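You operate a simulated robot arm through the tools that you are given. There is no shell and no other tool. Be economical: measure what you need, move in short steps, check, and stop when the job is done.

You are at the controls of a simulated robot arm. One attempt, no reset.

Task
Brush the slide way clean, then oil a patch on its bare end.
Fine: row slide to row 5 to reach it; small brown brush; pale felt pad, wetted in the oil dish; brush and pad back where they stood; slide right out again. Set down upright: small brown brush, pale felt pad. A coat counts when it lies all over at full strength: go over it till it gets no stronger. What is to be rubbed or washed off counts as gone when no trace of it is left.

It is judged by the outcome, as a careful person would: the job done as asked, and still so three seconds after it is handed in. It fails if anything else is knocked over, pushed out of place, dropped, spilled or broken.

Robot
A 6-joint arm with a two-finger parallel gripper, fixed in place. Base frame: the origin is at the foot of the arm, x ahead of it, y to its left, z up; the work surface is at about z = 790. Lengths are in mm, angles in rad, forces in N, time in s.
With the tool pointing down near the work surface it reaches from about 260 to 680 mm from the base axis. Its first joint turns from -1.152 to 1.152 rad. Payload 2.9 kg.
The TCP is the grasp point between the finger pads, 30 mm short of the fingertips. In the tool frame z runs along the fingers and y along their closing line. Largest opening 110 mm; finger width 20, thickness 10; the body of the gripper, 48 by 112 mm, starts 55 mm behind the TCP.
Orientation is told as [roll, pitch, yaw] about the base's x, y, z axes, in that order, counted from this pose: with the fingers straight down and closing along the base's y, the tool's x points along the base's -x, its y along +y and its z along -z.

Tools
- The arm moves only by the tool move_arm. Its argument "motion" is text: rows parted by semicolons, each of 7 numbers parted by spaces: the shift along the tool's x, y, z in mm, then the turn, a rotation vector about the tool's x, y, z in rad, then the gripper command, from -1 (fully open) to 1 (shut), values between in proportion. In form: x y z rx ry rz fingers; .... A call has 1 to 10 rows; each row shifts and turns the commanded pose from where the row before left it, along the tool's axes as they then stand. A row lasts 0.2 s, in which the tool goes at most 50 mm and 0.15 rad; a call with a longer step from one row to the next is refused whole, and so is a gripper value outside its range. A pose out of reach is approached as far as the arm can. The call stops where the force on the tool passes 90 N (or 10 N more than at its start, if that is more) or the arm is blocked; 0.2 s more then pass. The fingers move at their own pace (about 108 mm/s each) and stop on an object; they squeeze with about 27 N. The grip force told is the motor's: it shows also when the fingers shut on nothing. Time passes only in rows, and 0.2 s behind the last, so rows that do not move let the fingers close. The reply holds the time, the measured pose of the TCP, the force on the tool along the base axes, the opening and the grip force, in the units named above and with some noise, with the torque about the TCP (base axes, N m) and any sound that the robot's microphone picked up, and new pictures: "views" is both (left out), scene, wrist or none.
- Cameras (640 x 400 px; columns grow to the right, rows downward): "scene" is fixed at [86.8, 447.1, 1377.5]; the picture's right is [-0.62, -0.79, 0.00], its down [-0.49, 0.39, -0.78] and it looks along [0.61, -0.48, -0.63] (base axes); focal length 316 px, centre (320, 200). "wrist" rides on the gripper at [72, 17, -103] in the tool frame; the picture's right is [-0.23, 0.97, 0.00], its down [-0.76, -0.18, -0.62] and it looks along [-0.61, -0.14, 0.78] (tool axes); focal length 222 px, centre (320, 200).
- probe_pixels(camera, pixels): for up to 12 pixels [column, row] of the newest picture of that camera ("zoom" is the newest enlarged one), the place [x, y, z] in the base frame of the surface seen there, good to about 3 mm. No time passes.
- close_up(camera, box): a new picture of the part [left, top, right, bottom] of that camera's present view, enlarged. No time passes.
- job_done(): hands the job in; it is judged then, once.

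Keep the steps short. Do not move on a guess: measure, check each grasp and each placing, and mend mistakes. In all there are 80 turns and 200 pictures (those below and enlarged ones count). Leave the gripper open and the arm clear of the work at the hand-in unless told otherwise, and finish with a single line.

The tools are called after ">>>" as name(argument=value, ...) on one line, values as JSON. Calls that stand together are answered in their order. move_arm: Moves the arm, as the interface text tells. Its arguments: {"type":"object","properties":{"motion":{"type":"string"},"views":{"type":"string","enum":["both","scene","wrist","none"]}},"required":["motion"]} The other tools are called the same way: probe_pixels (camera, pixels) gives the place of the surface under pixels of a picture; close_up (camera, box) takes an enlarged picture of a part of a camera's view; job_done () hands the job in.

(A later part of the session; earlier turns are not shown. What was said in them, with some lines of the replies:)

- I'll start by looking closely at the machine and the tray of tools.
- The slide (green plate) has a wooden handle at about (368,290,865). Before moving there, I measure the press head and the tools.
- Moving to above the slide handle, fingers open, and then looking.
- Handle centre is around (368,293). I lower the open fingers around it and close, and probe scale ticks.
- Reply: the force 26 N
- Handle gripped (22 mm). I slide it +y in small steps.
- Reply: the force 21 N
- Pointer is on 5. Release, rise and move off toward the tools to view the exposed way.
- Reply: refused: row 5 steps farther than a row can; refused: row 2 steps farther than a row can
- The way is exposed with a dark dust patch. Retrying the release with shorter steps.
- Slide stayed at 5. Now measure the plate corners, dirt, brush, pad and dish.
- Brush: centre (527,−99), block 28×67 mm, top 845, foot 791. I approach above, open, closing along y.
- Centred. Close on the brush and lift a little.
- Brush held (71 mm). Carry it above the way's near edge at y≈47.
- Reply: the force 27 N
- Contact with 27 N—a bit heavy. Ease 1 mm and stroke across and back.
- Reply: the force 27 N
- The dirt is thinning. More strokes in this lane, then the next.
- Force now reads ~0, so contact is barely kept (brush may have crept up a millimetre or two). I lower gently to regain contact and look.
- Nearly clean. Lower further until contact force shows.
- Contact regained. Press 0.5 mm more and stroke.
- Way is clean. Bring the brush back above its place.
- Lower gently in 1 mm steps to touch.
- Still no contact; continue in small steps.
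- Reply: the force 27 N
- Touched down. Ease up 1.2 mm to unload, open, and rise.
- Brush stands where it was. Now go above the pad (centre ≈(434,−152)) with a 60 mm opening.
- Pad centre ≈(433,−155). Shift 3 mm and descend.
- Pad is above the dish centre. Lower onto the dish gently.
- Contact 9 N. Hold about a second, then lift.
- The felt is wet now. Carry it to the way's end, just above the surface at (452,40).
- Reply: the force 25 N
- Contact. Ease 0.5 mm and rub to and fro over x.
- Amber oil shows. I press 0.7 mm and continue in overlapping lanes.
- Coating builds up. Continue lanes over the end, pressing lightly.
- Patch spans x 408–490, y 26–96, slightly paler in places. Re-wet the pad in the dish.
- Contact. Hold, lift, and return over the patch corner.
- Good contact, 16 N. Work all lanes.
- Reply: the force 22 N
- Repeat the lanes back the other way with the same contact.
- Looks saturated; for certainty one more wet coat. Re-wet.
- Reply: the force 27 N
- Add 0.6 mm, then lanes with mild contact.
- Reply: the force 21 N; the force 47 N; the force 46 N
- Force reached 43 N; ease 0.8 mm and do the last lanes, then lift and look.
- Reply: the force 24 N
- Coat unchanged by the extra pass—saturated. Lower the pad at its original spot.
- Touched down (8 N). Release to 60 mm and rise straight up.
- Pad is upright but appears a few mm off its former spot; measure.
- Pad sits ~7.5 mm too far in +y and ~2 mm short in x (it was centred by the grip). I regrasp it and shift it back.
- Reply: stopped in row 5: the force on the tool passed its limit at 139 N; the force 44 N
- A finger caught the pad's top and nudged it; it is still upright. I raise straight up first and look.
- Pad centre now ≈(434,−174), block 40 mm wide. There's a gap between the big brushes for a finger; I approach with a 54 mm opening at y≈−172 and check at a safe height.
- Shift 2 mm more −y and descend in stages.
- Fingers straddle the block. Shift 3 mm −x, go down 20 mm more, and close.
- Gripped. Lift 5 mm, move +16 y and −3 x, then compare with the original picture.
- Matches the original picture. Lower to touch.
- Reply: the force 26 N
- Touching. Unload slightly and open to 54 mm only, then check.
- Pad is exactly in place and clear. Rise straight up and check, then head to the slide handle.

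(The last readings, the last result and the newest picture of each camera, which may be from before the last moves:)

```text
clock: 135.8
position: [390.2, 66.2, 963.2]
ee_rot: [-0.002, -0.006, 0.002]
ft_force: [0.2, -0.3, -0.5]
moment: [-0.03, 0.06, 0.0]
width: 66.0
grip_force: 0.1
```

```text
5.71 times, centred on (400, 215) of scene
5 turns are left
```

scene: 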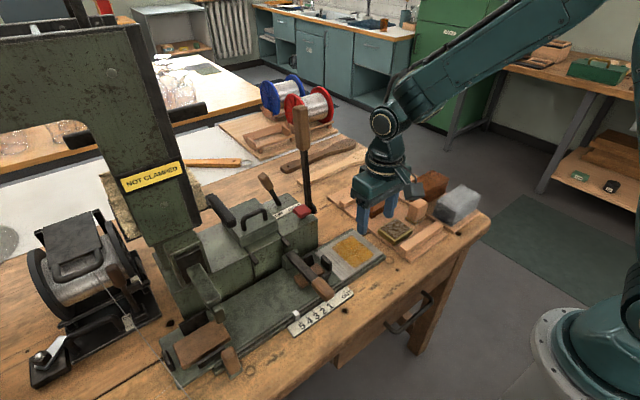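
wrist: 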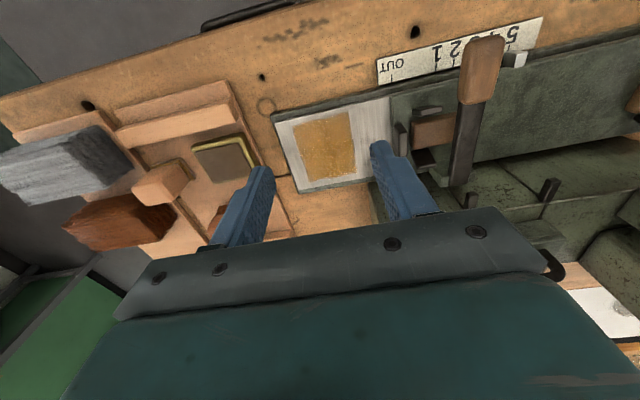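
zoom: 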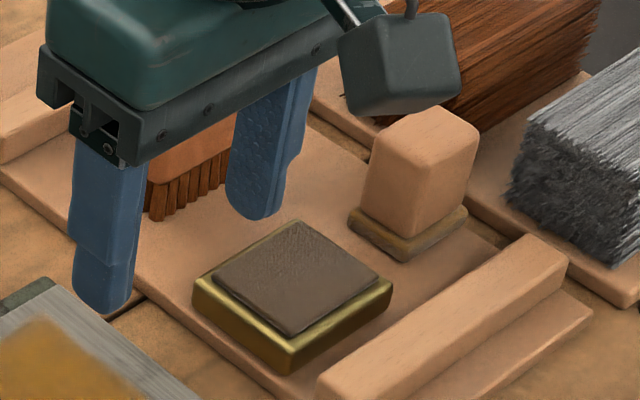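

Pad and brush stand right. Few turns are left, so I go to the handle (367,413), descend around it and grip.

>>> move_arm(motion="3 43.4 0 0 0 0 -0.2;3 43.4 0 0 0 0 -0.2;3 43.4 0 0 0 0 -0.2;3 43.4 0 0 0 0 -0.2;3 43.4 0 0 0 0 -0.2;3 43.4 0 0 0 0 -0.2;3 43.4 0 0 0 0 -0.2;2 43.4 0 0 0 0 -0.2;0 0 0 0 0 0 -0.2", views="none")

>>> move_arm(motion="0 0 40 0 0 0 -0.2;0 0 35 0 0 0 -0.2;0 0 23 0 0 0 -0.2;0 0 0 0 0 0 -0.2;0 0 0 0 0 0 1;0 0 0 0 0 0 1;0 0 0 0 0 0 1", views="both")

```text
clock: 137.8
position: [364.6, 412.5, 964.7]
ee_rot: [-0.002, -0.007, 0.001]
ft_force: [0.5, -0.1, 0.1]
moment: [0.02, -0.04, 0.02]
width: 66.0
grip_force: 0.1
```

```text
clock: 139.4
position: [366.2, 413.3, 863.8]
ee_rot: [-0.002, -0.007, 0.002]
ft_force: [-0.3, -0.5, -4.3]
moment: [0.41, -0.19, -0.3]
width: 22.0
grip_force: 44.9
4 turns are left
```

scene: 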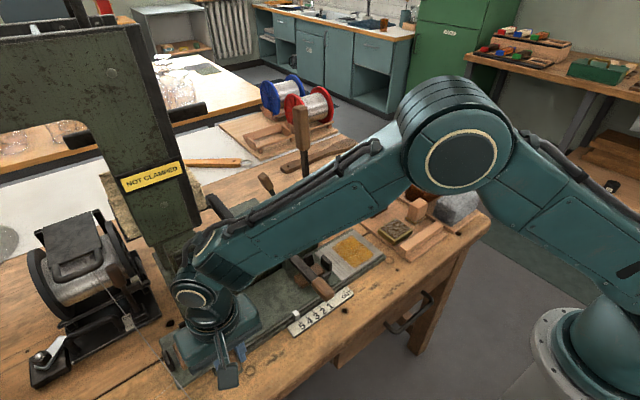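
wrist: 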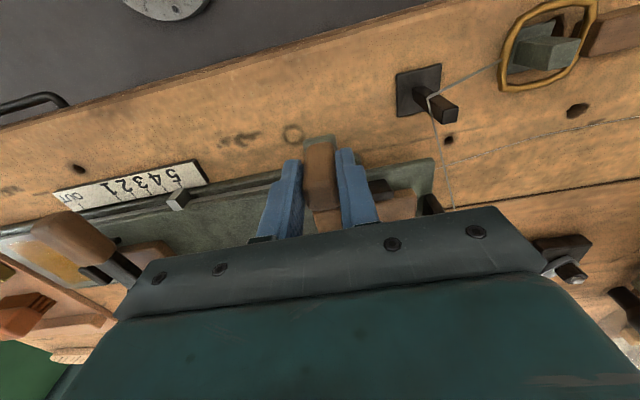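

Gripped. Row the slide back out 118.5 mm, then check the pointer.

>>> move_arm(motion="0 -13.2 0 0 0 0 1;0 -13.2 0 0 0 0 1;0 -13.2 0 0 0 0 1;0 -13.2 0 0 0 0 1;0 -13.2 0 0 0 0 1;0 -13.2 0 0 0 0 1;0 -13.2 0 0 0 0 1;0 -13.2 0 0 0 0 1;0 -12.9 0 0 0 0 1;0 0 0 0 0 0 1", views="both")

>>> close_up(camera="wrist", box=[120, 110, 320, 235])

>>> close_up(camera="scene", box=[300, 210, 400, 310])

```text
clock: 141.7
position: [366.1, 295.6, 864.5]
ee_rot: [-0.007, 0.0, 0.002]
ft_force: [-17.1, -6.0, -21.8]
moment: [1.14, 1.46, -0.11]
width: 21.7
grip_force: 45.3
```

scene: 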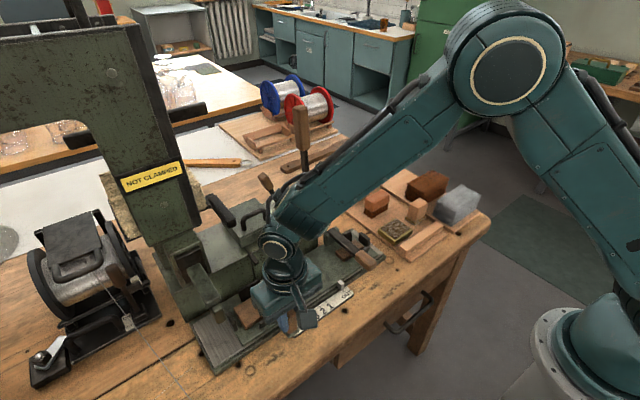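
wrist: 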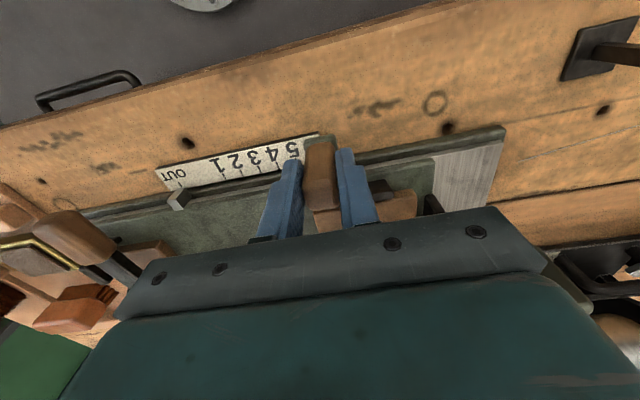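

```text
3.20 times, centred on (220, 172) of wrist
```

zoom: 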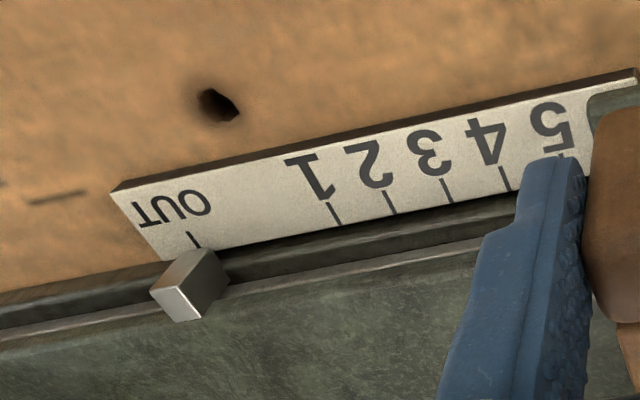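

```text
4.00 times, centred on (350, 260) of scene
3 turns are left
```

zoom: 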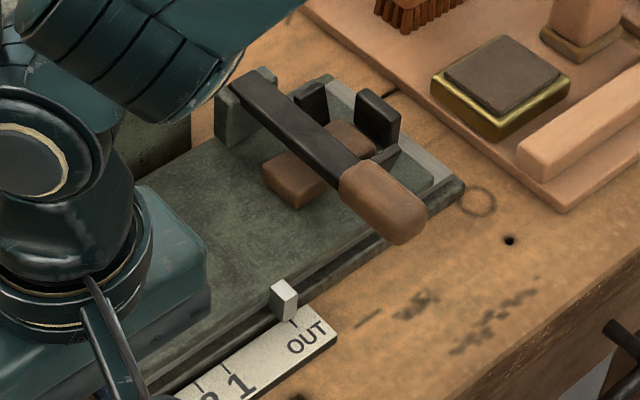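

Pointer is back on OUT, same as at the start. Nudge 0.8 mm against the stop, release, rise clear.

>>> move_arm(motion="0 -0.8 0 0 0 0 1;0 0 0 0 0 0 1;0 0 0 0 0 0 -0.2;0 0 0 0 0 0 -0.2;0 0 -30 0 0 0 -0.2;0 0 -45 0 0 0 -0.2;0 -10 -45 0 0 0 -0.2;0 -40 -25 0 0 0 -1;0 -45 -10 0 0 0 -1;0 0 0 0 0 0 -1", views="both")

>>> close_up(camera="scene", box=[300, 210, 400, 310])

>>> close_up(camera="scene", box=[350, 180, 450, 250])

```text
clock: 143.8
position: [366.5, 199.4, 1020.6]
ee_rot: [0.0, -0.008, 0.005]
ft_force: [0.1, 0.2, 0.3]
moment: [0.0, 0.01, -0.04]
width: 110.2
grip_force: 0.1
```

scene: 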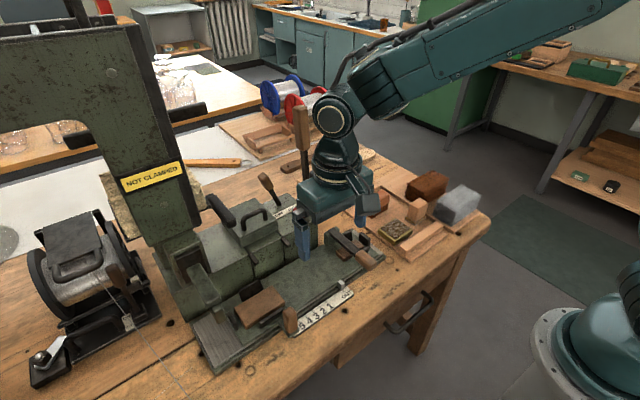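
wrist: 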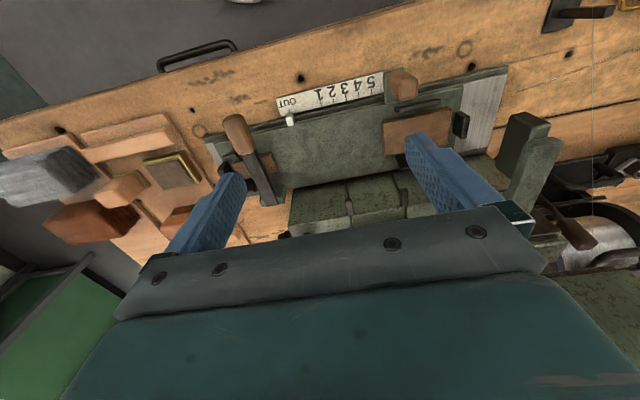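

```text
4.00 times, centred on (350, 260) of scene
```

zoom: 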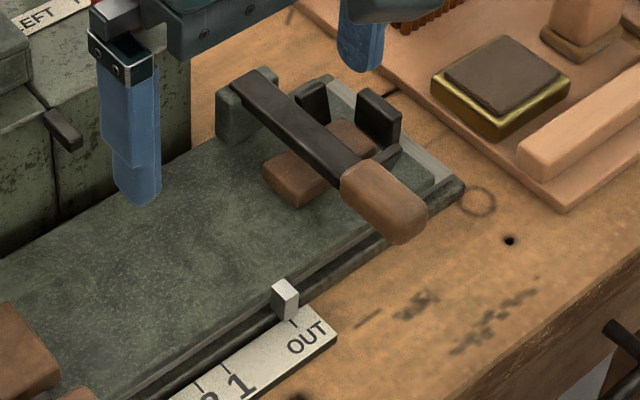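

```text
5.71 times, centred on (400, 215) of scene
2 turns are left
```

zoom: 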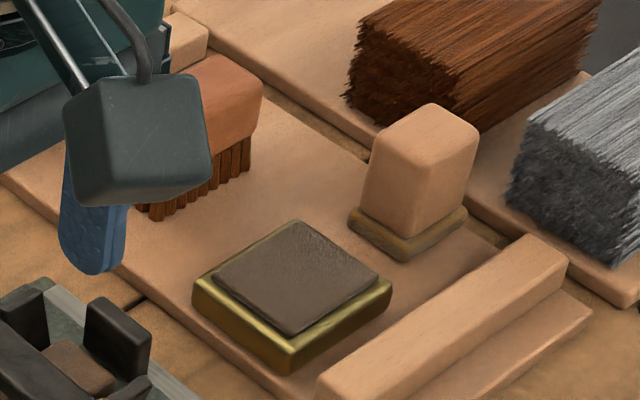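

The slide is out, the brush and pad stand in their places, the gripper is open and the arm is clear, so I hand the job in.

>>> job_done()

```text
The job is handed in.
```

The slide way is brushed clean and a patch on its bare end is oiled until it got no stronger; the brush and pad stand upright back in place (the pad was knocked a few mm on its first return, then reset), and the slide is back at OUT.
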